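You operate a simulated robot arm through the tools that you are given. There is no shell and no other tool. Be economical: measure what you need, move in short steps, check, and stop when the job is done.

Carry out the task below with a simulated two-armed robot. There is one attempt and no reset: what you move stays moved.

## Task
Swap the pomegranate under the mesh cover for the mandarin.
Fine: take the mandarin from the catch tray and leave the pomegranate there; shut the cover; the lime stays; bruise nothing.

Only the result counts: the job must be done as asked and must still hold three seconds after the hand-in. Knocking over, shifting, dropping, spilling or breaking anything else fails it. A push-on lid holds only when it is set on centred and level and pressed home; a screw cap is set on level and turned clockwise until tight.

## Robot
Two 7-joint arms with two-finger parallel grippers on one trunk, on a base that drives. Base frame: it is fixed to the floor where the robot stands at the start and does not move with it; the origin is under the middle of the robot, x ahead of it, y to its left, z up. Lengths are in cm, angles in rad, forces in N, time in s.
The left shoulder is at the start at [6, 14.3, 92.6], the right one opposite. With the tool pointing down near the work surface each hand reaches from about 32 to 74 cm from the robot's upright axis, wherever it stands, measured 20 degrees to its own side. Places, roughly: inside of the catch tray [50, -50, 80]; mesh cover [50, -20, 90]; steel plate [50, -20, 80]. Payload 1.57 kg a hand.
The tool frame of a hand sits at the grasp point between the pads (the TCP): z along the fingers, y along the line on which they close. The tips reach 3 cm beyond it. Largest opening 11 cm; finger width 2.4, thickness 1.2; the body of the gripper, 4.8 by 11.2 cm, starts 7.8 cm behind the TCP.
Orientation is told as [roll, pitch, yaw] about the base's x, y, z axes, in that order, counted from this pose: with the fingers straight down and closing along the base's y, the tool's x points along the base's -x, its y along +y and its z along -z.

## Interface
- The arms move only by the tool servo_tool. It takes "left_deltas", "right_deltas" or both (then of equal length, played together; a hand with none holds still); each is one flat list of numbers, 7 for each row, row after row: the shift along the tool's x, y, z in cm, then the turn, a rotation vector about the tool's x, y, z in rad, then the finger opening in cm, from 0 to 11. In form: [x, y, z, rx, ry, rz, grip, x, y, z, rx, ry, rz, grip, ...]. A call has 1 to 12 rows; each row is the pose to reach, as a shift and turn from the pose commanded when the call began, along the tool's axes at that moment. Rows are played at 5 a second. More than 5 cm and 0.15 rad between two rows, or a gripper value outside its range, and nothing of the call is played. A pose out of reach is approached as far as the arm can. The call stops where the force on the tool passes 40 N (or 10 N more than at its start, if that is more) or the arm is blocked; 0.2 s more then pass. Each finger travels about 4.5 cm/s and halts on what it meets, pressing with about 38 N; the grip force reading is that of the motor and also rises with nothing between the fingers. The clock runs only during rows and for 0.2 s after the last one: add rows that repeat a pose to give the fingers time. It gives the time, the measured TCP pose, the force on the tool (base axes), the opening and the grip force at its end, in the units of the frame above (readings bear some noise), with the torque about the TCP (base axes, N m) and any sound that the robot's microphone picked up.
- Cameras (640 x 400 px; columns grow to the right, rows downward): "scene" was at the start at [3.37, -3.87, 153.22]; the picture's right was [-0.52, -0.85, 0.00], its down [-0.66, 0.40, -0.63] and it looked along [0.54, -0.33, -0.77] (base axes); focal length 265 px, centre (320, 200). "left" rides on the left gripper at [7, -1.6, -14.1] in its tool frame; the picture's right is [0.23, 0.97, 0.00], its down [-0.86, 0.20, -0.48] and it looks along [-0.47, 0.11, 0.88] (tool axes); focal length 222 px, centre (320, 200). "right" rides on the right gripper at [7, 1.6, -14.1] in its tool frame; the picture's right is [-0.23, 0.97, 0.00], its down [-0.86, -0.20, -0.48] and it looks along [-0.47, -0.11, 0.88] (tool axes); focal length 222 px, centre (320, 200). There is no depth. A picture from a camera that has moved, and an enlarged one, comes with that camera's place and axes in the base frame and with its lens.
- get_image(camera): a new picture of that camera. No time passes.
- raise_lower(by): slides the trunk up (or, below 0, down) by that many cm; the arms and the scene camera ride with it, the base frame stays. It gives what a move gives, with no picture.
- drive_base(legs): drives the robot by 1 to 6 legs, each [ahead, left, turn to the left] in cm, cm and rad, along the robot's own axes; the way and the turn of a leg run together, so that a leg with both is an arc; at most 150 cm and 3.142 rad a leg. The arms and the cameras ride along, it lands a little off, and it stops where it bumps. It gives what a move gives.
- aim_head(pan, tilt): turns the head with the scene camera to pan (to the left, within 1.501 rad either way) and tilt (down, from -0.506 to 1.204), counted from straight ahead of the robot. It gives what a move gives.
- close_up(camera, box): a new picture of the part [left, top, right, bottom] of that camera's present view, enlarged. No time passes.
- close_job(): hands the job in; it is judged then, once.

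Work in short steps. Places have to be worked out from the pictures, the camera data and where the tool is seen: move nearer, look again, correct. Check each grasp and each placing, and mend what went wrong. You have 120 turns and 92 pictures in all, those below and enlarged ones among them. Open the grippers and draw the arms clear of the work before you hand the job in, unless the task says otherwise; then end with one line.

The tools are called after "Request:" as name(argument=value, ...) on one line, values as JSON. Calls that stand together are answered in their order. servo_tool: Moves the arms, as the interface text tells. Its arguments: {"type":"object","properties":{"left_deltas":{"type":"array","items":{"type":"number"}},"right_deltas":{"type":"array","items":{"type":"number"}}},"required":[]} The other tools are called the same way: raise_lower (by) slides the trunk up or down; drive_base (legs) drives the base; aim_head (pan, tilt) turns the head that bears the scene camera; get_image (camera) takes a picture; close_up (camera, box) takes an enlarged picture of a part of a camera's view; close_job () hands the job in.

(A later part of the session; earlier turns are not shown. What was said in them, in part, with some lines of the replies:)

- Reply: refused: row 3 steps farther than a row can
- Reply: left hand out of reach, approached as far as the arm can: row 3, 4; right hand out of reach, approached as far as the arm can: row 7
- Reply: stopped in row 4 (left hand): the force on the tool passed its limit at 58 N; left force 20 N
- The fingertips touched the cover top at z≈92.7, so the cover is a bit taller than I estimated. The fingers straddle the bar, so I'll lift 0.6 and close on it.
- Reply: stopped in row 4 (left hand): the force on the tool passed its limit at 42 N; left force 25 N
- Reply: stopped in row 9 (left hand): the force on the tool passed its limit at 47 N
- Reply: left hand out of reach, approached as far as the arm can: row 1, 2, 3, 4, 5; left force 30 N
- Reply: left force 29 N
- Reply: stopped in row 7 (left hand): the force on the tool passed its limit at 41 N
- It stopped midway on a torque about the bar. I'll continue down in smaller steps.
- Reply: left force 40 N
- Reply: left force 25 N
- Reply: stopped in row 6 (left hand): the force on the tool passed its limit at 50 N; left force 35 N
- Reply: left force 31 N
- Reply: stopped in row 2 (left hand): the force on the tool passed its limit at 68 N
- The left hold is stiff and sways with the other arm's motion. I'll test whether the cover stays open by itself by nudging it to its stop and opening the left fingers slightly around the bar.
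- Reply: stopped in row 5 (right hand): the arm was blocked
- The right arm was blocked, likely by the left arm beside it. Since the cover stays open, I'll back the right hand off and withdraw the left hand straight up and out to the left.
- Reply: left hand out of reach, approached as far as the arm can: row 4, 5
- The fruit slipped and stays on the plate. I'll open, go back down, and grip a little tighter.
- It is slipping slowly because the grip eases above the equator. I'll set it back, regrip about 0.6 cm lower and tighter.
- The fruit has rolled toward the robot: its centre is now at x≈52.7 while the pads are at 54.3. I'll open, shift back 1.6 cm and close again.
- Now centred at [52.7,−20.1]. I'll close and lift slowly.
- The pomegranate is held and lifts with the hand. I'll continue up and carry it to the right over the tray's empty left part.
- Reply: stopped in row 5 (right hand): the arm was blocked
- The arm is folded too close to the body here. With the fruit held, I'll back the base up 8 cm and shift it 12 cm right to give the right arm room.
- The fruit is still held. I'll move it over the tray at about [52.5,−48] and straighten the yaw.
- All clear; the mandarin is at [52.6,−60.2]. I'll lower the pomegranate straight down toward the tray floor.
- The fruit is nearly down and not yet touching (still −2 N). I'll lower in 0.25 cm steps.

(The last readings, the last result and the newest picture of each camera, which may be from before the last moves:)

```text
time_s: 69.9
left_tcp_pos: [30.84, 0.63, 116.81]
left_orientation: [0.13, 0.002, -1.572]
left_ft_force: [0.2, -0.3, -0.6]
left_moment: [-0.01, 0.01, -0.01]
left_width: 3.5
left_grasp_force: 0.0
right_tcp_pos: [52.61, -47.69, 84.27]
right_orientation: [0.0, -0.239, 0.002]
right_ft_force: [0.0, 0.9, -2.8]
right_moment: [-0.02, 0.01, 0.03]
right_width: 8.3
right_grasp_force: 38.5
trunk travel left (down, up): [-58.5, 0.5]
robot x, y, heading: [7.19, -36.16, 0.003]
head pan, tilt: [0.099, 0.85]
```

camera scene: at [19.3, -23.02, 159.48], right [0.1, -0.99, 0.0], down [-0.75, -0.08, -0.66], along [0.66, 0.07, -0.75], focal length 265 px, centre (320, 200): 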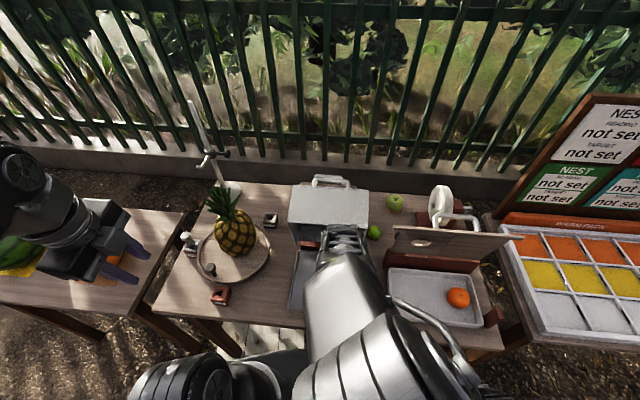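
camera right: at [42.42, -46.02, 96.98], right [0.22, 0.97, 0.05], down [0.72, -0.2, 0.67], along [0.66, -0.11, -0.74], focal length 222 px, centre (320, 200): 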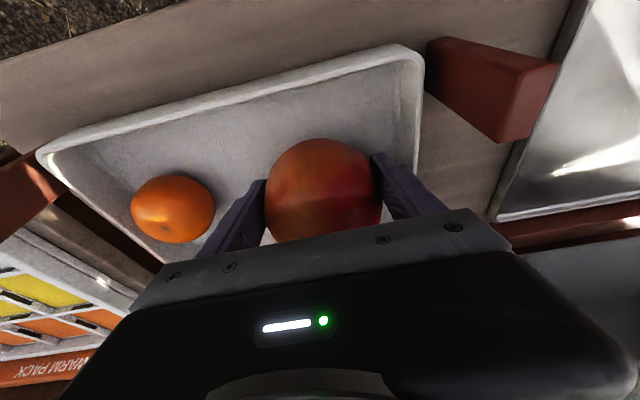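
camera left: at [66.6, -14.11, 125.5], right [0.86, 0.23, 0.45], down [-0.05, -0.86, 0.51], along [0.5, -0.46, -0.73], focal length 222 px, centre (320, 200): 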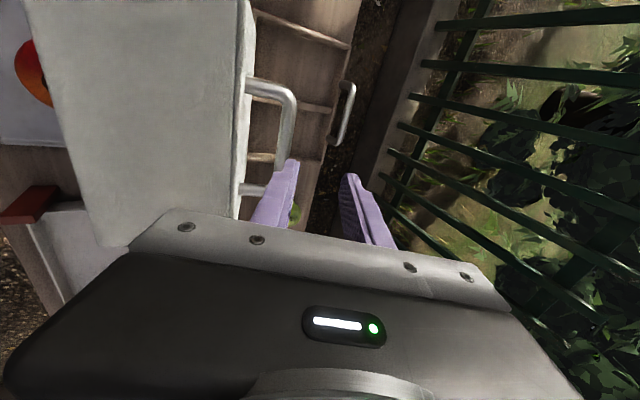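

Request:
servo_tool(right_deltas=[0.05, 0, 0.2, 0, 0, 0, 7.9, 0.1, 0, 0.4, 0, 0, 0, 7.9, 0.1, 0, 0.4, 0, 0, 0, 7.9])

```text
time_s: 70.7
left_tcp_pos: [30.59, 0.47, 116.78]
left_orientation: [0.132, 0.0, -1.571]
left_ft_force: [0.4, -0.5, 0.0]
left_moment: [0.03, 0.0, -0.03]
left_width: 3.52
left_grasp_force: 0.0
right_tcp_pos: [52.51, -47.74, 83.91]
right_orientation: [-0.002, -0.24, 0.002]
right_ft_force: [-1.2, -0.5, 1.4]
right_moment: [0.03, -0.04, -0.02]
right_width: 8.26
right_grasp_force: 37.6
trunk travel left (down, up): [-58.5, 0.5]
robot x, y, heading: [6.93, -35.98, 0.003]
head pan, tilt: [0.099, 0.85]
```

Contact made (+1.4 N). I'll release slowly and back off along the tool axis.

Request:
servo_tool(right_deltas=[0, 0, 0, 0, 0, 0, 8.25, 0, 0, 0, 0, 0, 0, 8.4, 0, 0, 0, 0, 0, 0, 8.8, 0, 0, 0, 0, 0, 0, 9.3, 0, 0, 0, 0, 0, 0, 9.7, 0, 0, -2, 0, 0, 0, 9.7, 0, 0, -4.5, 0, 0, 0, 9.7, 0, 0, -7.5, 0, 0, 0, 9.7, 0, 0, -10.5, 0, 0, 0, 9.7])

Request:
get_image(camera="right")

```text
time_s: 72.7
left_tcp_pos: [30.67, 0.57, 116.82]
left_orientation: [0.13, 0.002, -1.57]
left_ft_force: [0.1, -0.7, 0.0]
left_moment: [0.06, 0.0, -0.01]
left_width: 3.48
left_grasp_force: 0.0
right_tcp_pos: [49.97, -47.85, 93.83]
right_orientation: [-0.004, -0.239, 0.001]
right_ft_force: [-0.1, 0.2, 0.3]
right_moment: [-0.01, 0.01, -0.02]
right_width: 9.72
right_grasp_force: 0.0
trunk travel left (down, up): [-58.5, 0.5]
robot x, y, heading: [6.53, -35.78, 0.0]
head pan, tilt: [0.099, 0.85]
```

```text
35 pictures are left
camera right: at [39.8, -46.2, 106.07], right [0.22, 0.97, 0.05], down [0.72, -0.2, 0.67], along [0.66, -0.11, -0.74], focal length 222 px, centre (320, 200)
```

right: 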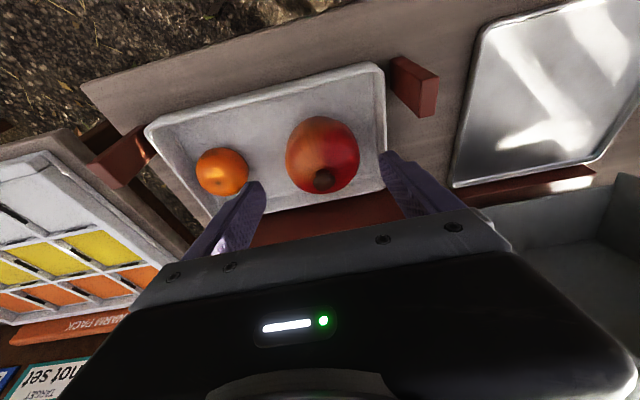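

The pomegranate rests in the tray. The mandarin ([52.5,−60.1], Ø≈6) is too near the right wall to grip along y, so I'll level the hand and turn it 90° to grip along x.

Request:
servo_tool(right_deltas=[-0.7, 0, -2.9, 0, 0.08, 0, 9, -1.4, 0, -5.8, 0, 0.16, 0, 8, -2.13, 0, -8.74, 0, 0.239, 0, 8, -2.13, 0, -8.74, 0, 0.239, 0, 8])

Request:
servo_tool(right_deltas=[-0.2, -1.1, 0, 0, 0, -0.143, 8, -0.4, -2.2, 0, 0, 0, -0.286, 8, -0.6, -3.3, 0, 0, 0, -0.429, 8, -0.8, -4.4, 0, 0, 0, -0.572, 8, -1, -5.6, 0, 0, 0, -0.715, 8, -1.2, -6.7, 0, 0, 0, -0.858, 8, -1.4, -7.8, 0, 0, 0, -1.0, 8, -1.7, -9, 0, 0, 0, -1.143, 8, -2, -10.2, 0, 0, 0, -1.286, 8, -2.2, -11.3, 0, 0, 0, -1.43, 8, -2.5, -12.3, 0, 0, 0, -1.57, 8])

Request:
get_image(camera="right")

Request:
get_image(camera="scene")

```text
time_s: 73.7
left_tcp_pos: [30.71, 0.45, 116.79]
left_orientation: [0.131, 0.002, -1.573]
left_ft_force: [0.7, -0.1, 0.1]
left_moment: [0.0, -0.03, -0.01]
left_width: 3.53
left_grasp_force: 0.0
right_tcp_pos: [50.2, -47.94, 102.88]
right_orientation: [0.0, 0.001, 0.001]
right_ft_force: [-0.6, 0.2, 0.2]
right_moment: [0.01, -0.01, 0.02]
right_width: 7.99
right_grasp_force: 0.0
trunk travel left (down, up): [-58.5, 0.5]
robot x, y, heading: [7.01, -36.06, 0.007]
head pan, tilt: [0.099, 0.85]
```

```text
time_s: 76.1
left_tcp_pos: [30.49, 0.46, 116.82]
left_orientation: [0.13, 0.001, -1.572]
left_ft_force: [-0.8, 0.2, 0.1]
left_moment: [0.02, -0.03, 0.0]
left_width: 3.48
left_grasp_force: 0.0
right_tcp_pos: [52.48, -60.03, 103.01]
right_orientation: [0.001, 0.0, 1.572]
right_ft_force: [0.0, 0.1, -0.4]
right_moment: [-0.01, 0.0, -0.01]
right_width: 8.01
right_grasp_force: 0.0
trunk travel left (down, up): [-58.5, 0.5]
robot x, y, heading: [6.83, -36.07, 0.001]
head pan, tilt: [0.099, 0.85]
```

```text
34 pictures are left
camera right: at [50.81, -67.04, 117.22], right [-0.97, 0.22, 0.0], down [0.2, 0.86, 0.48], along [0.11, 0.46, -0.88], focal length 222 px, centre (320, 200)
```

right: 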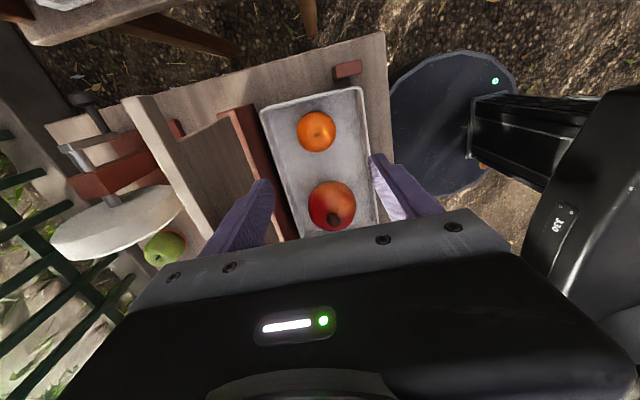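

```text
33 pictures are left
camera scene: at [11.47, -35.09, 159.48], right [0.1, -0.99, 0.0], down [-0.75, -0.08, -0.66], along [0.66, 0.07, -0.75], focal length 265 px, centre (320, 200)
```

scene: 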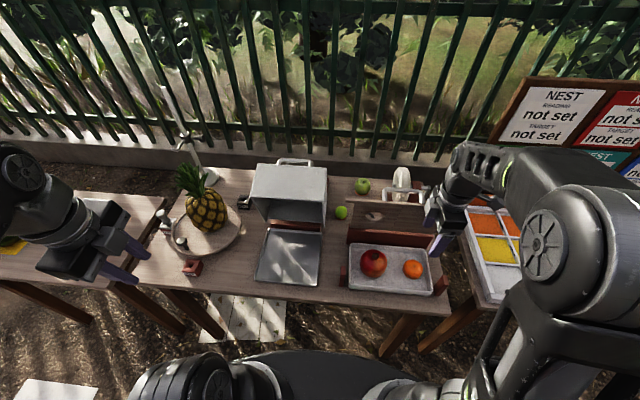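

The mandarin is at about [52.7,−60.4], Ø 6. The leaning board's top edge is at x≈59.5, so I'll lean the hand 0.12 rad toward the robot and descend partway.

Request:
servo_tool(right_deltas=[0.2, 0, 2.5, 0.06, 0, 0, 8, 0.4, -0.1, 5, 0.12, 0, 0, 8, 0.4, -0.1, 7.5, 0.12, 0, 0, 8, 0.4, -0.1, 10, 0.12, 0, 0, 8, 0.4, -0.1, 10, 0.12, 0, 0, 8])

Request:
get_image(camera="right")

Request:
close_up(camera="scene", box=[320, 150, 500, 310])

```text
time_s: 77.3
left_tcp_pos: [30.66, 0.55, 116.88]
left_orientation: [0.131, 0.002, -1.571]
left_ft_force: [-0.4, 0.3, -0.5]
left_moment: [0.01, 0.04, 0.03]
left_width: 3.52
left_grasp_force: 0.0
right_tcp_pos: [52.61, -60.34, 93.25]
right_orientation: [-0.122, 0.002, 1.571]
right_ft_force: [0.1, 0.3, -0.4]
right_moment: [0.01, 0.0, 0.0]
right_width: 7.97
right_grasp_force: 0.1
trunk travel left (down, up): [-58.5, 0.5]
robot x, y, heading: [7.08, -35.91, -0.004]
head pan, tilt: [0.099, 0.85]
```

```text
32 pictures are left
camera right: at [49.15, -67.25, 107.07], right [-0.97, 0.23, -0.12], down [0.14, 0.86, 0.5], along [0.21, 0.46, -0.86], focal length 222 px, centre (320, 200)
```

right: 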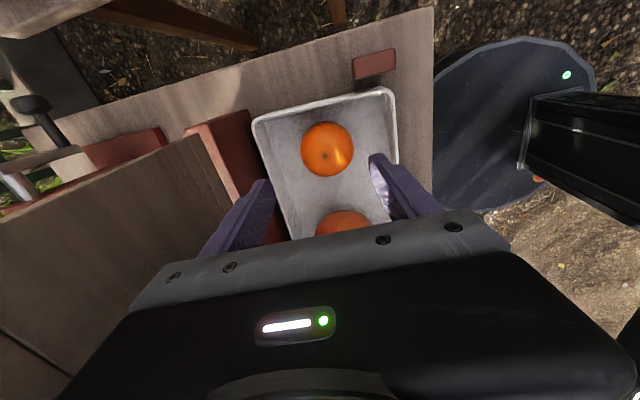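

```text
2.50 times, centred on (410, 230) of scene
camera zoom: at [11.44, -35.1, 159.48], right [0.1, -0.99, 0.0], down [-0.75, -0.08, -0.66], along [0.66, 0.07, -0.75], focal length 662 px, centre (95, 125)
```

zoom: 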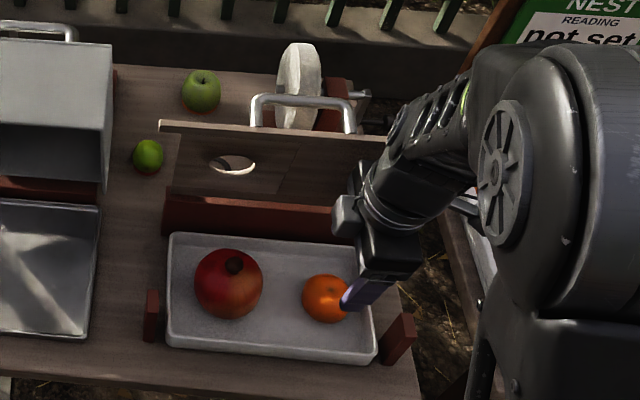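

The mandarin is at [52.9,−60.4]. I'll descend straight down to z≈83.8 with the fingers on its front and back.

Request:
servo_tool(right_deltas=[0, 0.2, 2.5, 0, 0, 0, 8, 0, 0.5, 5, 0, 0, 0, 8, 0, 0.7, 7, 0, 0, 0, 8, 0, 0.85, 8.5, 0, 0, 0, 8, 0, 0.93, 9.4, 0, 0, 0, 8, 0, 0.93, 9.4, 0, 0, 0, 8])

Request:
get_image(camera="right")

Request:
close_up(camera="scene", box=[340, 180, 480, 310])

```text
time_s: 78.7
left_tcp_pos: [30.42, 0.69, 116.98]
left_orientation: [0.134, 0.001, -1.57]
left_ft_force: [-0.2, 0.2, -0.4]
left_moment: [-0.06, 0.01, 0.01]
left_width: 3.5
left_grasp_force: 0.2
right_tcp_pos: [52.48, -60.62, 84.04]
right_orientation: [-0.127, 0.003, 1.573]
right_ft_force: [-4.5, 1.2, 31.7]
right_moment: [0.18, 1.67, -0.07]
right_width: 8.09
right_grasp_force: 0.5
trunk travel left (down, up): [-58.5, 0.5]
robot x, y, heading: [7.05, -35.93, 0.003]
head pan, tilt: [0.099, 0.85]
stopped in row 6 (right hand): the force on the tool passed its limit at 46 N (the readings are from after the stop); the commanded pose is now the measured one
```

```text
30 pictures are left
camera right: at [49.16, -67.51, 97.94], right [-0.97, 0.23, -0.12], down [0.14, 0.86, 0.5], along [0.22, 0.46, -0.86], focal length 222 px, centre (320, 200)
```

right: 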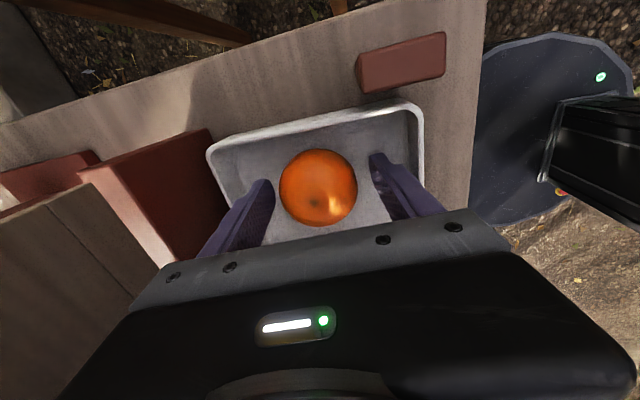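

```text
3.08 times, centred on (410, 245) of scene
camera zoom: at [11.18, -34.86, 159.53], right [0.1, -0.99, 0.0], down [-0.75, -0.08, -0.66], along [0.66, 0.07, -0.75], focal length 814 px, centre (43, 62)
```

zoom: 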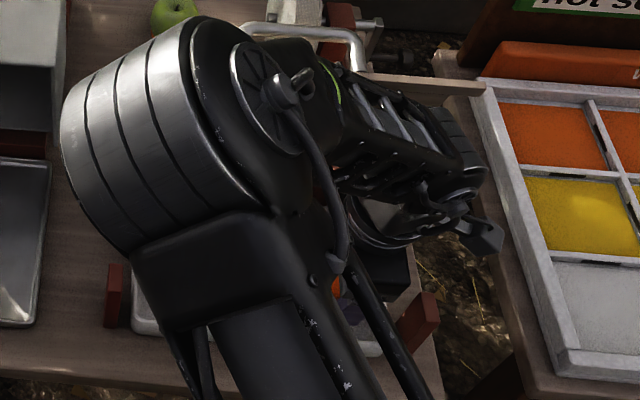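

The near fingertip touched the tray floor. I'll lift 0.5 cm, centre on the mandarin at [52.9,−60.6], and close gently.

Request:
servo_tool(right_deltas=[0, -0.1, -0.5, 0, 0, 0, 8, 0, -0.35, -0.5, 0, 0, 0, 7.2, 0, -0.35, -0.5, 0, 0, 0, 6.4, 0, -0.35, -0.5, 0, 0, 0, 6.1, 0, -0.35, -0.5, 0, 0, 0, 5.9, 0, -0.35, -0.5, 0, 0, 0, 5.9])

Request:
get_image(camera="right")

```text
time_s: 80.1
left_tcp_pos: [30.67, 0.49, 116.9]
left_orientation: [0.13, 0.002, -1.571]
left_ft_force: [0.0, 0.4, 0.1]
left_moment: [-0.02, 0.0, 0.02]
left_width: 3.52
left_grasp_force: 0.1
right_tcp_pos: [52.86, -60.68, 84.21]
right_orientation: [-0.123, 0.003, 1.57]
right_ft_force: [-1.3, -0.6, -0.5]
right_moment: [0.01, 0.02, -0.04]
right_width: 6.0
right_grasp_force: 0.7
trunk travel left (down, up): [-58.5, 0.5]
robot x, y, heading: [6.65, -36.12, -0.001]
head pan, tilt: [0.099, 0.85]
```

```text
28 pictures are left
camera right: at [49.55, -67.58, 98.19], right [-0.97, 0.23, -0.12], down [0.14, 0.86, 0.5], along [0.22, 0.46, -0.86], focal length 222 px, centre (320, 200)
```

right: 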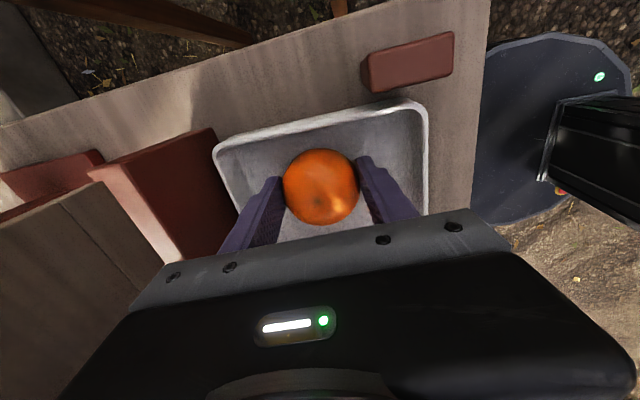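

The pads are just touching. I'll close by small steps to build a modest grip.

Request:
servo_tool(right_deltas=[0, 0, 0, 0, 0, 0, 5.8, 0, 0, 0, 0, 0, 0, 5.75, 0, 0, 0, 0, 0, 0, 5.75])

```text
time_s: 80.9
left_tcp_pos: [30.5, 0.38, 116.79]
left_orientation: [0.13, 0.002, -1.571]
left_ft_force: [0.8, 0.4, -0.4]
left_moment: [0.01, -0.03, 0.03]
left_width: 3.49
left_grasp_force: 0.0
right_tcp_pos: [52.93, -60.68, 84.25]
right_orientation: [-0.122, 0.003, 1.571]
right_ft_force: [-0.5, 0.1, 0.3]
right_moment: [0.03, 0.02, -0.03]
right_width: 5.92
right_grasp_force: 1.2
trunk travel left (down, up): [-58.5, 0.5]
robot x, y, heading: [6.4, -35.81, 0.001]
head pan, tilt: [0.099, 0.85]
```

Request:
servo_tool(right_deltas=[0, 0, 0, 0, 0, 0, 5.65, 0, 0, 0, 0, 0, 0, 5.6, 0, 0, 0, 0, 0, 0, 5.6])

```text
time_s: 81.7
left_tcp_pos: [30.7, 0.38, 116.78]
left_orientation: [0.13, 0.0, -1.571]
left_ft_force: [0.1, 0.1, 0.0]
left_moment: [-0.03, 0.02, -0.01]
left_width: 3.51
left_grasp_force: 0.1
right_tcp_pos: [52.88, -60.72, 84.21]
right_orientation: [-0.125, 0.003, 1.569]
right_ft_force: [0.3, 0.5, 0.5]
right_moment: [0.04, -0.03, -0.02]
right_width: 5.84
right_grasp_force: 38.5
trunk travel left (down, up): [-58.5, 0.5]
robot x, y, heading: [6.73, -35.68, 0.002]
head pan, tilt: [0.099, 0.85]
```

The grip is established at 5.84. I'll ease to 5.74 and lift slowly.

Request:
servo_tool(right_deltas=[0, 0, 0, 0, 0, 0, 5.74, 0, 0.05, -0.4, 0, 0, 0, 5.74, 0, 0.05, -0.9, 0, 0, 0, 5.74, 0, 0, -1.6, 0, 0, 0, 5.74, 0, 0, -2.5, 0, 0, 0, 5.74])

Request:
get_image(camera="right")

```text
time_s: 82.9
left_tcp_pos: [30.57, 0.52, 116.76]
left_orientation: [0.132, 0.001, -1.571]
left_ft_force: [-0.1, -0.6, 0.3]
left_moment: [0.0, 0.05, -0.01]
left_width: 3.5
left_grasp_force: 0.1
right_tcp_pos: [52.76, -60.53, 86.66]
right_orientation: [-0.123, 0.004, 1.569]
right_ft_force: [0.2, -0.6, -1.3]
right_moment: [0.0, 0.04, 0.01]
right_width: 5.89
right_grasp_force: 1.1
trunk travel left (down, up): [-58.5, 0.5]
robot x, y, heading: [6.53, -36.24, 0.0]
head pan, tilt: [0.099, 0.85]
```

```text
27 pictures are left
camera right: at [49.31, -67.45, 100.75], right [-0.97, 0.23, -0.12], down [0.14, 0.86, 0.5], along [0.22, 0.46, -0.86], focal length 222 px, centre (320, 200)
```

right: 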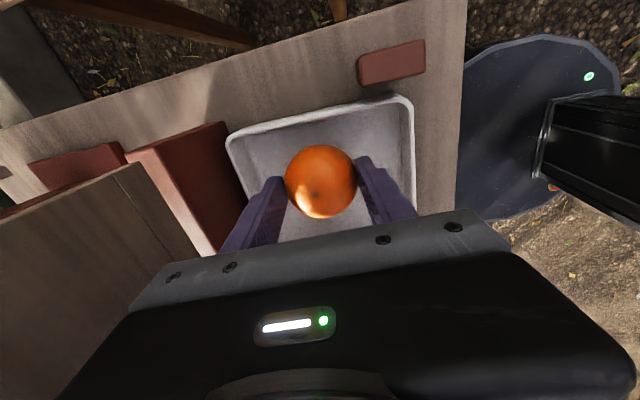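

It is lifted but lightly held. I'll tighten to 5.6 before carrying on.

Request:
servo_tool(right_deltas=[0, 0, 0, 0, 0, 0, 5.6, 0, 0, 0, 0, 0, 0, 5.6, 0, 0, -1, 0, 0, 0, 5.6, 0, 0, -2.5, 0, 0, 0, 5.6])

Request:
get_image(camera="right")

```text
time_s: 83.9
left_tcp_pos: [30.66, 0.42, 116.77]
left_orientation: [0.132, 0.002, -1.571]
left_ft_force: [-0.3, 0.2, -0.7]
left_moment: [0.0, -0.01, -0.02]
left_width: 3.51
left_grasp_force: 0.0
right_tcp_pos: [52.4, -60.69, 89.29]
right_orientation: [-0.123, 0.004, 1.57]
right_ft_force: [0.1, -0.9, -0.4]
right_moment: [-0.02, 0.01, 0.02]
right_width: 5.74
right_grasp_force: 38.5
trunk travel left (down, up): [-58.5, 0.5]
robot x, y, heading: [6.98, -35.72, 0.003]
head pan, tilt: [0.099, 0.85]
```

```text
26 pictures are left
camera right: at [49.0, -67.51, 103.23], right [-0.97, 0.23, -0.12], down [0.14, 0.86, 0.5], along [0.22, 0.46, -0.86], focal length 222 px, centre (320, 200)
```

right: 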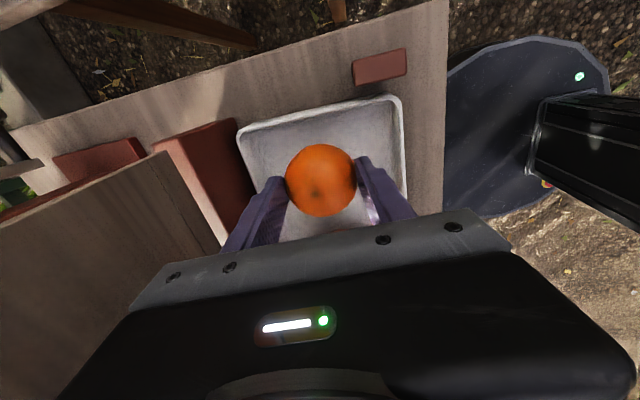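

Firm grip now. I'll lift to about z 99 and drive the base 12 cm left with the mandarin held.

Request:
servo_tool(right_deltas=[0, -0.3, -2.5, 0, 0, 0, 5.6, 0, -0.6, -5, 0, 0, 0, 5.6, 0, -0.9, -7.5, 0, 0, 0, 5.6, 0, -1.2, -9.9, 0, 0, 0, 5.6])

Request:
drive_base(legs=[[0, 12, 0]])

Request:
get_image(camera="scene")

```text
time_s: 84.9
left_tcp_pos: [30.62, 0.34, 116.8]
left_orientation: [0.13, 0.002, -1.571]
left_ft_force: [-0.2, -0.4, -0.4]
left_moment: [0.0, -0.03, -0.02]
left_width: 3.5
left_grasp_force: 0.0
right_tcp_pos: [52.23, -60.45, 99.26]
right_orientation: [-0.125, 0.003, 1.571]
right_ft_force: [0.2, 1.0, -0.8]
right_moment: [-0.01, 0.02, 0.03]
right_width: 5.76
right_grasp_force: 37.9
trunk travel left (down, up): [-58.5, 0.5]
robot x, y, heading: [6.75, -35.88, -0.002]
head pan, tilt: [0.099, 0.85]
```

```text
time_s: 86.1
left_tcp_pos: [30.73, 12.51, 116.8]
left_orientation: [0.13, -0.001, -1.572]
left_ft_force: [0.6, 1.0, 0.6]
left_moment: [-0.05, 0.01, -0.01]
left_width: 3.5
left_grasp_force: 0.1
right_tcp_pos: [52.1, -48.64, 99.18]
right_orientation: [-0.124, 0.005, 1.572]
right_ft_force: [-0.4, 1.0, -1.2]
right_moment: [-0.02, 0.02, 0.0]
right_width: 5.76
right_grasp_force: 37.6
trunk travel left (down, up): [-58.5, 0.5]
robot x, y, heading: [6.73, -23.8, 0.004]
head pan, tilt: [0.099, 0.85]
```

```text
25 pictures are left
camera scene: at [11.44, -22.93, 159.48], right [0.1, -0.99, 0.0], down [-0.75, -0.08, -0.66], along [0.66, 0.06, -0.75], focal length 265 px, centre (320, 200)
```

scene: 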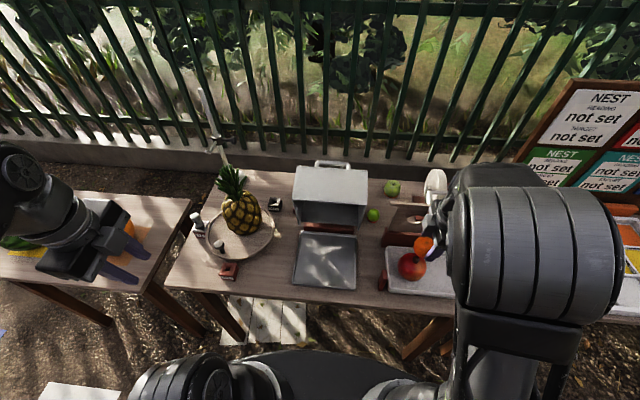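

The mandarin is still held. I'll carry it left to above the plate at about [50,−20.8], staying in front of the open cover.

Request:
servo_tool(right_deltas=[-2.5, 0.5, 0, 0, 0, 0, 5.6, -6, 1, 0, 0, 0, 0, 5.6, -9.5, 1.5, 0, 0, 0, 0, 5.6, -13, 2, 0, 0, 0, 0, 5.6, -16.5, 2, 0, 0, 0, 0, 5.6, -20, 2, 0, 0, 0, 0, 5.6, -23.5, 2, 0, 0, 0, 0, 5.6, -26, 2, 0, 0, 0, 0, 5.6, -27.8, 2, 0, 0, 0, 0, 5.6, -27.8, 2, 0, 0, 0, 0, 5.6])

Request:
get_image(camera="right")

Request:
close_up(camera="scene", box=[240, 140, 460, 310])

```text
time_s: 88.3
left_tcp_pos: [30.74, 12.34, 116.87]
left_orientation: [0.131, 0.002, -1.574]
left_ft_force: [0.4, -0.2, 0.5]
left_moment: [0.0, -0.01, 0.0]
left_width: 3.49
left_grasp_force: 0.2
right_tcp_pos: [50.29, -20.79, 98.68]
right_orientation: [-0.125, 0.005, 1.571]
right_ft_force: [0.8, -1.3, -0.5]
right_moment: [-0.02, 0.02, 0.02]
right_width: 5.75
right_grasp_force: 37.8
trunk travel left (down, up): [-58.5, 0.5]
robot x, y, heading: [6.71, -24.08, 0.0]
head pan, tilt: [0.099, 0.85]
```

```text
24 pictures are left
camera right: at [46.78, -27.65, 112.62], right [-0.97, 0.23, -0.12], down [0.14, 0.86, 0.5], along [0.22, 0.46, -0.86], focal length 222 px, centre (320, 200)
```

right: 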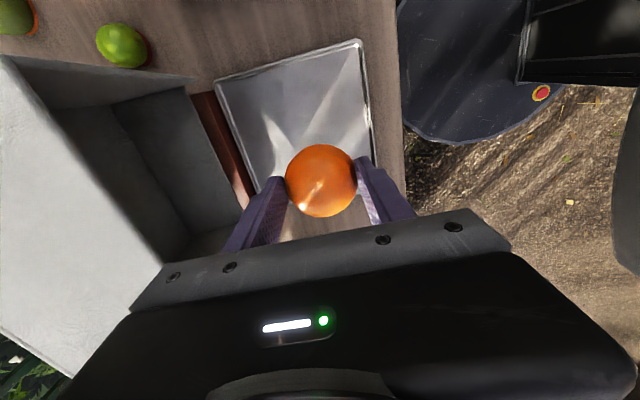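

```text
2.35 times, centred on (350, 225) of scene
camera zoom: at [11.44, -23.15, 159.48], right [0.1, -0.99, 0.0], down [-0.75, -0.07, -0.66], along [0.66, 0.07, -0.75], focal length 623 px, centre (249, 141)
```

zoom: 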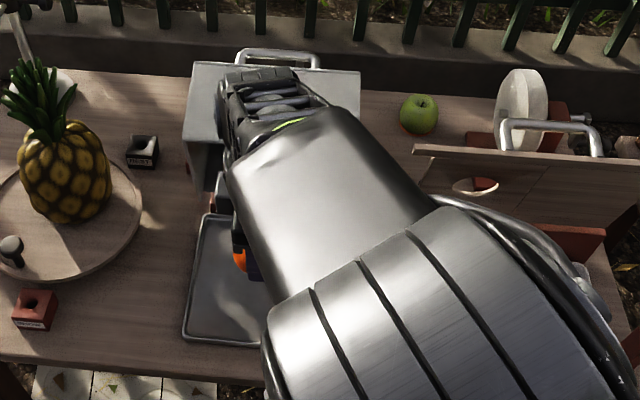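

Clearance to the cover edge (x≈61, z≈103) is about 5 cm. I'll lower the mandarin toward the plate at x≈52.5.

Request:
servo_tool(right_deltas=[0, -0.1, 2.5, 0, 0, 0, 5.6, 0, -0.3, 5, 0, 0, 0, 5.6, 0, -0.4, 7.5, 0, 0, 0, 5.6, 0, -0.6, 9.5, 0, 0, 0, 5.6, 0, -0.68, 11, 0, 0, 0, 5.6, 0, -0.68, 12.2, 0, 0, 0, 5.6, 0, -0.68, 12.2, 0, 0, 0, 5.6])

Request:
get_image(camera="right")

```text
time_s: 89.9
left_tcp_pos: [30.74, 12.37, 116.84]
left_orientation: [0.131, 0.003, -1.575]
left_ft_force: [0.2, -0.6, 0.4]
left_moment: [0.01, 0.01, 0.0]
left_width: 3.49
left_grasp_force: 0.2
right_tcp_pos: [52.25, -20.95, 86.68]
right_orientation: [-0.123, 0.003, 1.573]
right_ft_force: [0.0, 0.6, -0.8]
right_moment: [0.02, -0.03, 0.0]
right_width: 5.73
right_grasp_force: 38.3
trunk travel left (down, up): [-58.5, 0.5]
robot x, y, heading: [6.85, -23.97, -0.0]
head pan, tilt: [0.099, 0.85]
```

```text
22 pictures are left
camera right: at [48.93, -27.78, 100.63], right [-0.97, 0.23, -0.12], down [0.14, 0.86, 0.5], along [0.22, 0.46, -0.86], focal length 222 px, centre (320, 200)
```

right: 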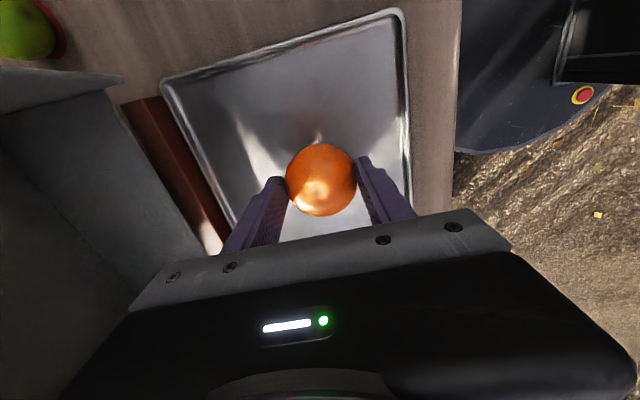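

Nearly down. I'll lower in small steps while watching for the vertical force to change.

Request:
servo_tool(right_deltas=[0, 0.03, 0.3, 0, 0, 0, 5.6, 0, 0.07, 0.6, 0, 0, 0, 5.6, 0, 0.1, 0.9, 0, 0, 0, 5.6, 0, 0.12, 1.1, 0, 0, 0, 5.6, 0, 0.12, 1.1, 0, 0, 0, 5.6])

```text
time_s: 91.1
left_tcp_pos: [30.54, 12.38, 116.92]
left_orientation: [0.133, 0.0, -1.572]
left_ft_force: [0.6, -0.6, -0.9]
left_moment: [0.0, -0.03, 0.0]
left_width: 3.48
left_grasp_force: 0.1
right_tcp_pos: [52.29, -20.87, 85.87]
right_orientation: [-0.13, 0.002, 1.572]
right_ft_force: [-0.7, -3.3, 24.0]
right_moment: [-0.07, -0.46, -0.06]
right_width: 5.75
right_grasp_force: 38.1
trunk travel left (down, up): [-58.5, 0.5]
robot x, y, heading: [6.76, -24.18, 0.001]
head pan, tilt: [0.099, 0.85]
```

It has contacted the plate at z≈86. I'll back off 0.25 cm to relieve the press, then release slowly.

Request:
servo_tool(right_deltas=[0, 0, -0.2, 0, 0, 0, 5.6, 0, 0, -0.25, 0, 0, 0, 5.6])

```text
time_s: 91.7
left_tcp_pos: [30.71, 12.36, 116.82]
left_orientation: [0.131, 0.001, -1.572]
left_ft_force: [-0.3, -0.4, 0.0]
left_moment: [0.0, 0.01, 0.04]
left_width: 3.49
left_grasp_force: 0.0
right_tcp_pos: [52.37, -20.81, 85.97]
right_orientation: [-0.122, 0.004, 1.572]
right_ft_force: [3.2, 0.9, 5.6]
right_moment: [0.05, -0.27, -0.01]
right_width: 5.72
right_grasp_force: 37.5
trunk travel left (down, up): [-58.5, 0.5]
robot x, y, heading: [6.93, -24.16, -0.004]
head pan, tilt: [0.099, 0.85]
```

Only a light contact remains. I'll open slowly and withdraw upward.

Request:
servo_tool(right_deltas=[0, 0, -0.05, 0, 0, 0, 5.7, 0, 0, -0.05, 0, 0, 0, 5.9, 0, 0, -0.05, 0, 0, 0, 6.3, 0, 0, -0.05, 0, 0, 0, 7, 0, 0, -0.05, 0, 0, 0, 7.8, 0, 0, -2, 0, 0, 0, 7.8, 0, 0, -5, 0, 0, 0, 7.8, 0, 0, -8, 0, 0, 0, 7.8, 0, 0, -11, 0, 0, 0, 7.8, 0, 0, -14, 0, 0, 0, 7.8])

Request:
get_image(camera="right")

```text
time_s: 93.9
left_tcp_pos: [30.61, 12.36, 116.81]
left_orientation: [0.131, 0.002, -1.574]
left_ft_force: [-0.4, -0.3, -0.1]
left_moment: [0.02, 0.01, -0.03]
left_width: 3.5
left_grasp_force: 0.0
right_tcp_pos: [50.83, -20.79, 99.86]
right_orientation: [-0.124, 0.004, 1.571]
right_ft_force: [-0.4, 0.7, 0.7]
right_moment: [0.02, -0.03, 0.01]
right_width: 7.81
right_grasp_force: 0.1
trunk travel left (down, up): [-58.5, 0.5]
robot x, y, heading: [6.68, -24.3, -0.003]
head pan, tilt: [0.099, 0.85]
```

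```text
21 pictures are left
camera right: at [47.4, -27.65, 113.81], right [-0.97, 0.23, -0.12], down [0.14, 0.86, 0.5], along [0.22, 0.46, -0.86], focal length 222 px, centre (320, 200)
```

right: 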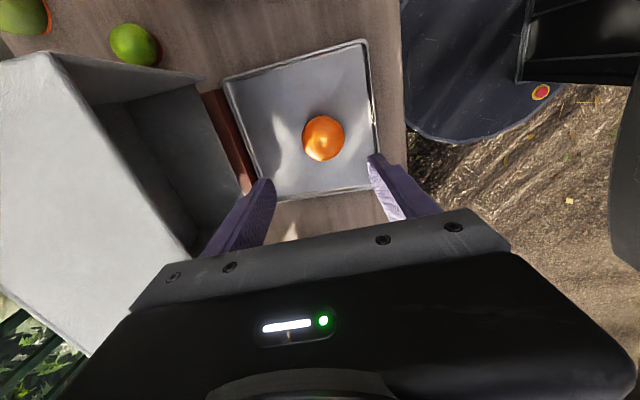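

The mandarin sits on the plate at [52.5,−20.8]. I'll retract the right hand to the side, then drive back to the earlier base spot from which the left hand handled the cover.

Request:
servo_tool(right_deltas=[0, 0.5, -3.5, 0, 0, 0, 7.8, 1, 1.5, -7.5, 0, 0, 0, 7.8, 4, 3, -10.5, 0, 0, 0, 7.8, 8, 4.5, -12, 0, 0, 0, 7.8, 12, 6, -13, 0, 0, 0, 7.8, 16, 7, -13.5, 0, 0, 0, 7.8, 20.5, 8, -14, 0, 0, 0, 7.8, 25, 9, -14.5, 0, 0, 0, 7.8, 29.5, 10, -15, 0, 0, 0, 7.8, 34, 11, -15.5, 0, 0, 0, 7.8, 38, 11.2, -15.5, 0, 0, 0, 7.8])

Request:
drive_base(legs=[[0, -12.5, 0], [8.2, 0, 0]])

Request:
get_image(camera="scene")

```text
time_s: 96.3
left_tcp_pos: [30.61, 12.32, 116.95]
left_orientation: [0.132, 0.002, -1.572]
left_ft_force: [0.0, 0.2, -0.1]
left_moment: [0.0, 0.01, 0.02]
left_width: 3.51
left_grasp_force: 0.0
right_tcp_pos: [37.57, -59.05, 114.03]
right_orientation: [-0.124, 0.005, 1.571]
right_ft_force: [-0.6, -0.6, -0.9]
right_moment: [0.05, -0.01, 0.0]
right_width: 7.79
right_grasp_force: 0.0
trunk travel left (down, up): [-58.5, 0.5]
robot x, y, heading: [6.52, -23.78, 0.003]
head pan, tilt: [0.099, 0.85]
```

```text
time_s: 98.3
left_tcp_pos: [38.73, -0.07, 116.76]
left_orientation: [0.129, 0.001, -1.568]
left_ft_force: [1.2, 0.6, -0.2]
left_moment: [0.0, 0.04, 0.0]
left_width: 3.5
left_grasp_force: 0.1
right_tcp_pos: [45.89, -71.48, 114.01]
right_orientation: [-0.123, 0.003, 1.577]
right_ft_force: [1.0, 0.1, -0.1]
right_moment: [0.0, 0.03, 0.01]
right_width: 7.81
right_grasp_force: 0.0
trunk travel left (down, up): [-58.5, 0.5]
robot x, y, heading: [14.8, -36.97, 0.006]
head pan, tilt: [0.099, 0.85]
```

```text
20 pictures are left
camera scene: at [19.75, -35.76, 159.47], right [0.11, -0.99, 0.0], down [-0.75, -0.08, -0.66], along [0.66, 0.07, -0.75], focal length 265 px, centre (320, 200)
```

scene: 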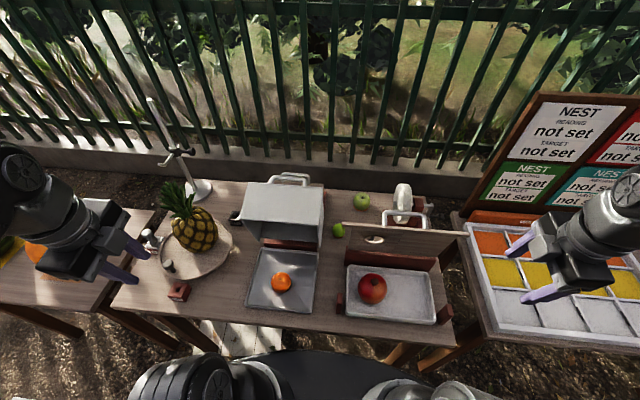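

Everything is in place. I'll bring the left hand back above the handle, tilted as it was when it left.

Request:
servo_tool(left_deltas=[-2.1, 3.58, 0.4, -0.035, 0, 0, 3.5, -4.2, 7.16, 0.9, -0.07, 0, 0, 3.5, -6.3, 10.7, 1.4, -0.105, 0, 0, 3.5, -8.4, 14.3, 2, -0.14, 0, 0, 3.5, -10.4, 17.9, 2.7, -0.175, 0, 0, 3.5, -12.5, 21.5, 3.4, -0.21, 0, 0, 3.5, -14.6, 25.1, 4.3, -0.245, 0, 0, 3.5, -16.7, 28.6, 5.3, -0.28, 0, 0, 3.5, -18.8, 32.2, 6.4, -0.315, 0, 0, 3.5, -20.8, 35.8, 7.5, -0.35, 0, 0, 3.5, -20.8, 35.8, 7.5, -0.35, 0, 0, 3.5])

Request:
get_image(camera="left")

Request:
close_up(camera="scene", box=[210, 130, 370, 320])

```text
time_s: 100.7
left_tcp_pos: [75.01, -20.82, 114.1]
left_orientation: [0.481, 0.002, -1.565]
left_ft_force: [-0.4, 0.7, -0.6]
left_moment: [0.02, -0.02, -0.01]
left_width: 3.5
left_grasp_force: 0.2
right_tcp_pos: [45.84, -71.47, 114.13]
right_orientation: [-0.123, 0.004, 1.577]
right_ft_force: [-0.3, -0.3, 0.0]
right_moment: [0.0, 0.0, 0.02]
right_width: 7.78
right_grasp_force: 0.1
trunk travel left (down, up): [-58.5, 0.5]
robot x, y, heading: [15.07, -36.67, 0.004]
head pan, tilt: [0.099, 0.85]
```

```text
19 pictures are left
camera left: at [66.89, -13.85, 126.07], right [0.86, 0.23, 0.45], down [-0.04, -0.86, 0.52], along [0.51, -0.46, -0.73], focal length 222 px, centre (320, 200)
```

left: 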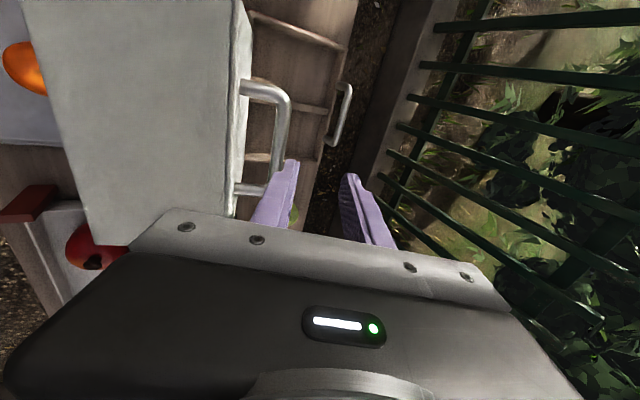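

```text
2.11 times, centred on (290, 225) of scene
camera zoom: at [19.47, -35.75, 159.48], right [0.11, -0.99, 0.0], down [-0.75, -0.08, -0.66], along [0.66, 0.07, -0.75], focal length 557 px, centre (383, 147)
```

zoom: 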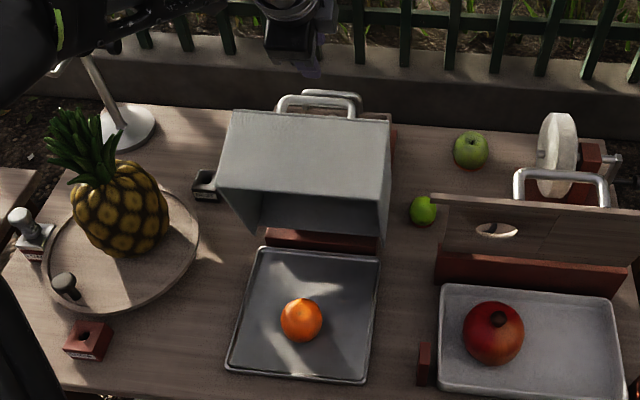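

The view matches the one at departure. I'll reverse that move: untilt while lowering so the fingers straddle the bar.

Request:
servo_tool(left_deltas=[0, -0.4, 1, 0.1, 0, 0, 4, 0, -0.85, 2, 0.2, 0, 0, 4, 0, -1.3, 3, 0.3, 0, 0, 4, 0, -1.7, 4, 0.4, 0, 0, 4, 0, -2.12, 4.87, 0.48, 0, 0, 4, 0, -2.12, 4.87, 0.48, 0, 0, 4])

Request:
get_image(camera="left")

```text
time_s: 102.1
left_tcp_pos: [75.6, -20.85, 108.71]
left_orientation: [-0.001, 0.002, -1.567]
left_ft_force: [0.7, 1.2, -0.5]
left_moment: [-0.04, -0.01, 0.01]
left_width: 4.01
left_grasp_force: 0.0
right_tcp_pos: [45.87, -71.48, 114.05]
right_orientation: [-0.124, 0.003, 1.574]
right_ft_force: [-0.3, -0.4, -1.4]
right_moment: [-0.03, 0.02, 0.01]
right_width: 7.82
right_grasp_force: 0.0
trunk travel left (down, up): [-58.5, 0.5]
robot x, y, heading: [14.88, -36.59, 0.006]
head pan, tilt: [0.099, 0.85]
```

```text
17 pictures are left
camera left: at [73.7, -13.9, 123.01], right [0.97, 0.23, 0.0], down [0.2, -0.85, 0.48], along [0.11, -0.46, -0.88], focal length 222 px, centre (320, 200)
```

left: 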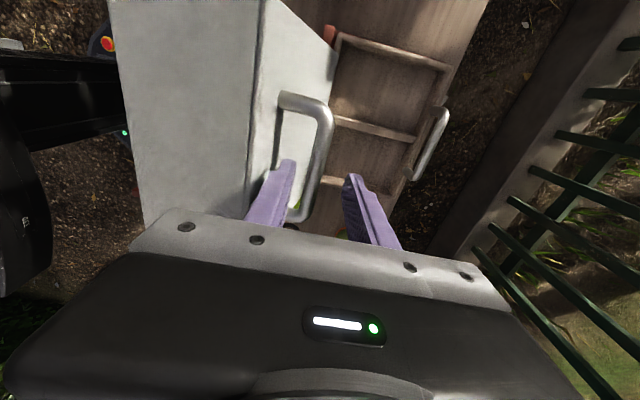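

The bar (x≈75) is between the fingers. I'll lower 3.4 cm with a −0.5 shift in x, then close on it.

Request:
servo_tool(left_deltas=[0, -0.4, 1, 0, 0, 0, 4, 0, -0.5, 2, 0, 0, 0, 4, 0, -0.5, 3.4, 0, 0, 0, 4, 0, -0.5, 3.4, 0, 0, 0, 2.6, 0, -0.5, 3.4, 0, 0, 0, 1, 0, -0.5, 3.4, 0, 0, 0, 0, 0, -0.5, 3.4, 0, 0, 0, 0])

Request:
get_image(camera="left")

```text
time_s: 103.7
left_tcp_pos: [75.04, -20.7, 105.29]
left_orientation: [-0.002, 0.001, -1.568]
left_ft_force: [-3.1, 0.8, -0.7]
left_moment: [-0.04, 0.04, -0.73]
left_width: 1.38
left_grasp_force: 30.4
right_tcp_pos: [45.84, -71.63, 114.09]
right_orientation: [-0.125, 0.004, 1.576]
right_ft_force: [-0.4, -0.6, -0.5]
right_moment: [0.0, 0.0, -0.01]
right_width: 7.82
right_grasp_force: 0.0
trunk travel left (down, up): [-58.5, 0.5]
robot x, y, heading: [14.9, -37.03, 0.008]
head pan, tilt: [0.099, 0.85]
```

```text
16 pictures are left
camera left: at [73.19, -13.8, 119.57], right [0.97, 0.23, 0.0], down [0.2, -0.86, 0.48], along [0.11, -0.46, -0.88], focal length 222 px, centre (320, 200)
```

left: 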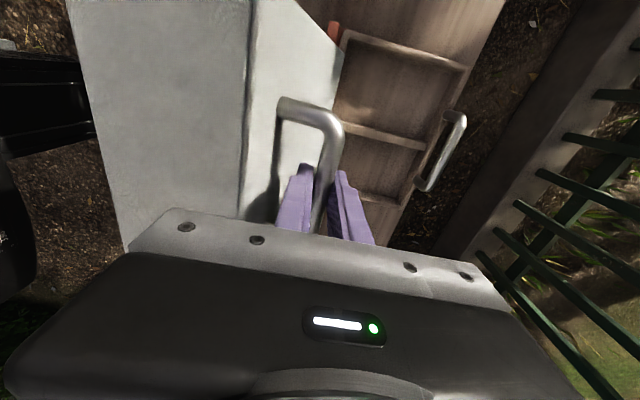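

The bar is gripped. I'll reverse the arc about [67.3, 83.4] with R≈23.2, first half.

Request:
servo_tool(left_deltas=[0, -1.35, -0.43, 0, 0, 0, 0, 0, -2.47, -0.72, 0, 0, 0, 0, 0, -3.61, -0.96, 0, 0, 0, 0, 0, -4.75, -1.14, 0, 0, 0, 0, 0, -5.9, -1.26, 0, 0, 0, 0, 0, -7.06, -1.32, 0, 0, 0, 0, 0, -8.22, -1.33, 0, 0, 0, 0, 0, -9.38, -1.27, 0, 0, 0, 0, 0, -10.54, -1.16, 0, 0, 0, 0, 0, -11.68, -0.99, 0, 0, 0, 0, 0, -12.82, -0.77, 0, 0, 0, 0])

```text
time_s: 106.1
left_tcp_pos: [62.28, -20.63, 106.27]
left_orientation: [0.0, 0.003, -1.566]
left_ft_force: [1.1, 7.7, 2.6]
left_moment: [0.26, -0.12, -0.73]
left_width: 1.36
left_grasp_force: 30.2
right_tcp_pos: [45.82, -71.45, 114.1]
right_orientation: [-0.123, 0.003, 1.576]
right_ft_force: [0.0, -0.2, 0.2]
right_moment: [-0.04, -0.01, -0.04]
right_width: 7.8
right_grasp_force: 0.0
trunk travel left (down, up): [-58.5, 0.5]
robot x, y, heading: [14.87, -36.81, 0.007]
head pan, tilt: [0.099, 0.85]
```

Forces stay low. I'll continue down to just above closed.

Request:
servo_tool(left_deltas=[0, -1.57, 0.41, 0, 0, 0, 0, 0, -3.33, 1.02, 0, 0, 0, 0, 0, -5.03, 1.76, 0, 0, 0, 0, 0, -6.66, 2.63, 0, 0, 0, 0, 0, -8.23, 3.63, 0, 0, 0, 0, 0, -9.7, 4.76, 0, 0, 0, 0, 0, -10.75, 5.68, 0, 0, 0, 0, 0, -11.74, 6.66, 0, 0, 0, 0, 0, -12.66, 7.69, 0, 0, 0, 0, 0, -13.0, 8.1, 0, 0, 0, 0])

Request:
close_up(camera="scene", box=[210, 150, 370, 330])

```text
time_s: 108.3
left_tcp_pos: [48.89, -20.73, 98.07]
left_orientation: [0.0, 0.002, -1.568]
left_ft_force: [-16.0, 4.3, 13.2]
left_moment: [-0.15, 0.01, -0.29]
left_width: 1.39
left_grasp_force: 30.3
right_tcp_pos: [45.69, -71.61, 114.05]
right_orientation: [-0.126, 0.003, 1.575]
right_ft_force: [0.3, 0.1, 0.7]
right_moment: [-0.03, 0.0, 0.02]
right_width: 7.79
right_grasp_force: 0.0
trunk travel left (down, up): [-58.5, 0.5]
robot x, y, heading: [15.15, -36.72, 0.008]
head pan, tilt: [0.099, 0.85]
```

```text
2.22 times, centred on (290, 240) of scene
camera zoom: at [19.23, -35.77, 159.5], right [0.11, -0.99, 0.0], down [-0.75, -0.08, -0.66], along [0.66, 0.07, -0.75], focal length 588 px, centre (387, 111)
```

zoom: 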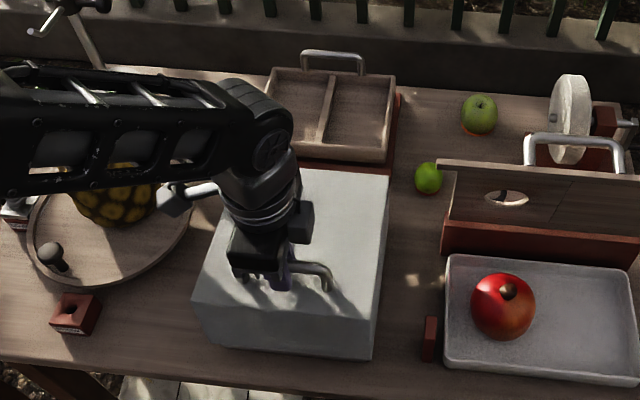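

Almost shut. I'll lower the last centimetre slowly, steering slightly outward, until it seats.

Request:
servo_tool(left_deltas=[0, -0.35, 0.2, 0, 0, 0, 0, 0, -0.6, 0.6, 0, 0, 0, 0, 0, -0.75, 0.95, 0, 0, 0, 0, 0, -0.9, 1.3, 0, 0, 0, 0, 0, -0.9, 1.3, 0, 0, 0, 0])

Request:
close_up(camera="scene", box=[230, 200, 330, 320])

```text
time_s: 109.5
left_tcp_pos: [47.93, -20.77, 96.83]
left_orientation: [0.001, 0.006, -1.565]
left_ft_force: [-11.9, 4.9, 25.6]
left_moment: [0.48, 0.11, -0.14]
left_width: 1.37
left_grasp_force: 30.4
right_tcp_pos: [45.61, -71.41, 114.11]
right_orientation: [-0.126, 0.004, 1.579]
right_ft_force: [0.9, 0.7, 0.4]
right_moment: [0.01, 0.01, 0.02]
right_width: 7.8
right_grasp_force: 0.1
trunk travel left (down, up): [-58.5, 0.5]
robot x, y, heading: [14.92, -36.96, 0.003]
head pan, tilt: [0.099, 0.85]
stopped in row 5 (left hand): the force on the tool passed its limit at 41 N (the readings are from after the stop); the commanded pose is now the measured one
```

```text
3.33 times, centred on (280, 260) of scene
camera zoom: at [19.22, -35.79, 159.51], right [0.11, -0.99, 0.0], down [-0.75, -0.08, -0.66], along [0.66, 0.07, -0.75], focal length 882 px, centre (453, 0)
```

zoom: 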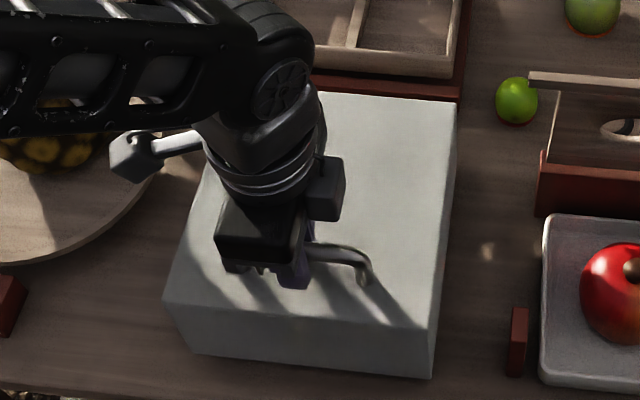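

It is seated, pressing with 25 N. I'll release, lift clear and pull the left arm back.

Request:
servo_tool(left_deltas=[0, 0.2, -0.3, 0, 0, 0, 0.6, 0, 0.2, -0.3, 0, 0, 0, 2, 0, 0.2, -0.3, 0, 0, 0, 4.5, 0, 0.2, -2, 0, 0, 0, 4.5, 0, 0.2, -5, 0, 0, 0, 4.5, 0, 0, -9, 0, 0, 0, 5, 0, -3, -12, 0, 0, 0, 5, 2, -7, -13, 0, 0, 0, 5, 5, -10, -14, 0, 0, 0, 5, 9, -12, -14, 0, 0, 0, 5, 13, -13, -14, 0, 0, 0, 5, 17, -13, -14, 0, 0, 0, 5])

Request:
get_image(camera="scene")

Request:
close_up(camera="scene", box=[220, 180, 450, 330])

```text
time_s: 112.1
left_tcp_pos: [35.04, -3.89, 110.62]
left_orientation: [0.0, 0.003, -1.565]
left_ft_force: [0.5, -0.4, -0.3]
left_moment: [-0.03, 0.01, 0.0]
left_width: 5.01
left_grasp_force: 0.1
right_tcp_pos: [45.89, -71.35, 114.1]
right_orientation: [-0.124, 0.004, 1.576]
right_ft_force: [0.0, 0.0, -0.6]
right_moment: [-0.01, 0.02, -0.07]
right_width: 7.81
right_grasp_force: 0.1
trunk travel left (down, up): [-58.5, 0.5]
robot x, y, heading: [14.83, -36.77, 0.004]
head pan, tilt: [0.099, 0.85]
```

```text
13 pictures are left
camera scene: at [19.56, -35.69, 159.48], right [0.11, -0.99, 0.0], down [-0.75, -0.08, -0.66], along [0.66, 0.07, -0.75], focal length 265 px, centre (320, 200)
```

scene: 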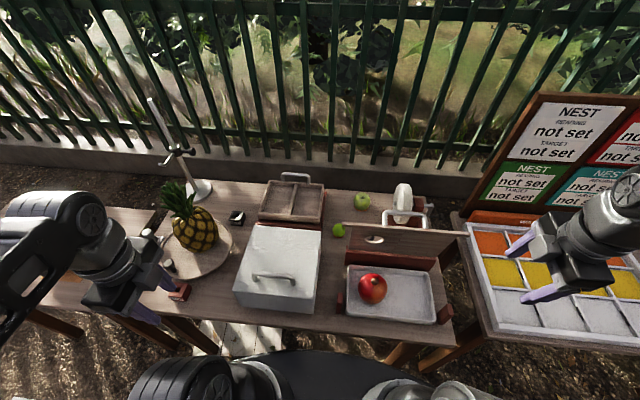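

```text
2.67 times, centred on (335, 255) of scene
camera zoom: at [19.56, -35.69, 159.48], right [0.11, -0.99, 0.0], down [-0.75, -0.08, -0.66], along [0.66, 0.07, -0.75], focal length 706 px, centre (280, 53)
```

zoom: 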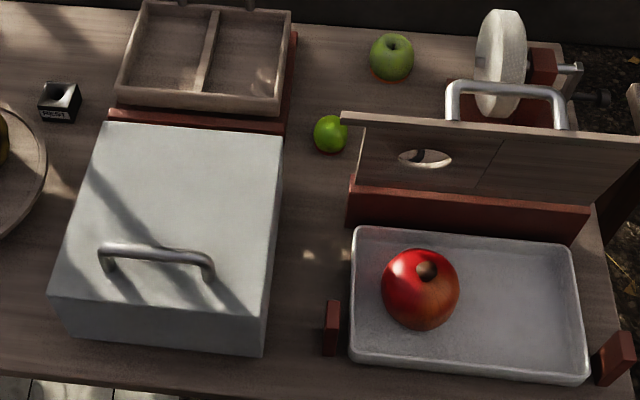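

The cover is shut flat, the pomegranate rests in the tray, and the lime is untouched. I'll open both grippers fully and back the robot away.

Request:
servo_tool(left_deltas=[0, -2, -1, 0, 0, 0, 8, 0, -3, -1, 0, 0, 0, 11, 0, -3, -1, 0, 0, 0, 11], right_deltas=[0, 1, 0, 0, 0, 0, 9, 0, 2, 0, 0, 0, 0, 11, 0, 2, 0, 0, 0, 0, 11])

Request:
drive_base(legs=[[-14, 0, 0]])

Request:
get_image(camera="scene")

```text
time_s: 112.9
left_tcp_pos: [32.14, -3.91, 111.76]
left_orientation: [0.0, 0.003, -1.565]
left_ft_force: [0.7, -0.2, -0.7]
left_moment: [0.03, -0.01, -0.03]
left_width: 10.99
left_grasp_force: 0.1
right_tcp_pos: [43.73, -71.64, 113.74]
right_orientation: [-0.125, 0.003, 1.578]
right_ft_force: [0.0, 0.1, 0.1]
right_moment: [0.01, 0.02, 0.01]
right_width: 10.97
right_grasp_force: 0.0
trunk travel left (down, up): [-58.5, 0.5]
robot x, y, heading: [14.78, -36.8, 0.006]
head pan, tilt: [0.099, 0.85]
```

```text
time_s: 114.2
left_tcp_pos: [17.95, -3.94, 111.92]
left_orientation: [0.001, 0.003, -1.564]
left_ft_force: [-0.7, -0.8, -0.2]
left_moment: [-0.01, -0.06, 0.01]
left_width: 11.01
left_grasp_force: 0.1
right_tcp_pos: [29.74, -71.58, 113.87]
right_orientation: [-0.128, 0.006, 1.577]
right_ft_force: [-0.2, 0.5, -0.5]
right_moment: [0.03, -0.07, 0.0]
right_width: 11.0
right_grasp_force: 0.1
trunk travel left (down, up): [-58.5, 0.5]
robot x, y, heading: [0.99, -36.58, 0.009]
head pan, tilt: [0.099, 0.85]
```

```text
11 pictures are left
camera scene: at [5.39, -35.87, 159.49], right [0.11, -0.99, 0.0], down [-0.75, -0.08, -0.66], along [0.66, 0.07, -0.75], focal length 265 px, centre (320, 200)
```

scene: 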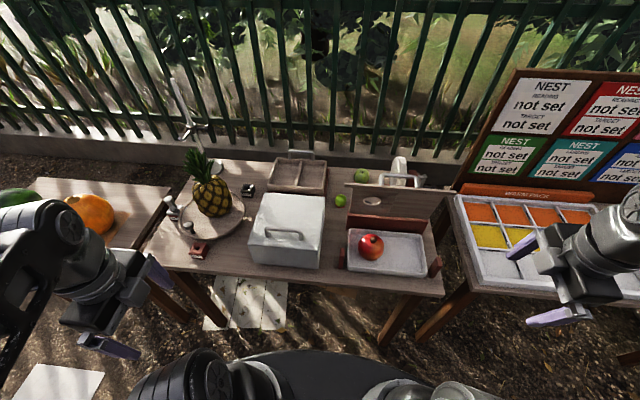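

Everything is settled and the arms are clear, so I'm handing in the job.

Request:
close_job()

```text
The job is handed in.
```

The mandarin is now under the shut mesh cover, the pomegranate is in the catch tray and the lime was not moved; I saw no bruising in the pictures, but both fruits were gripped at up to about 38 N and the mandarin met the plate with about 24 N.
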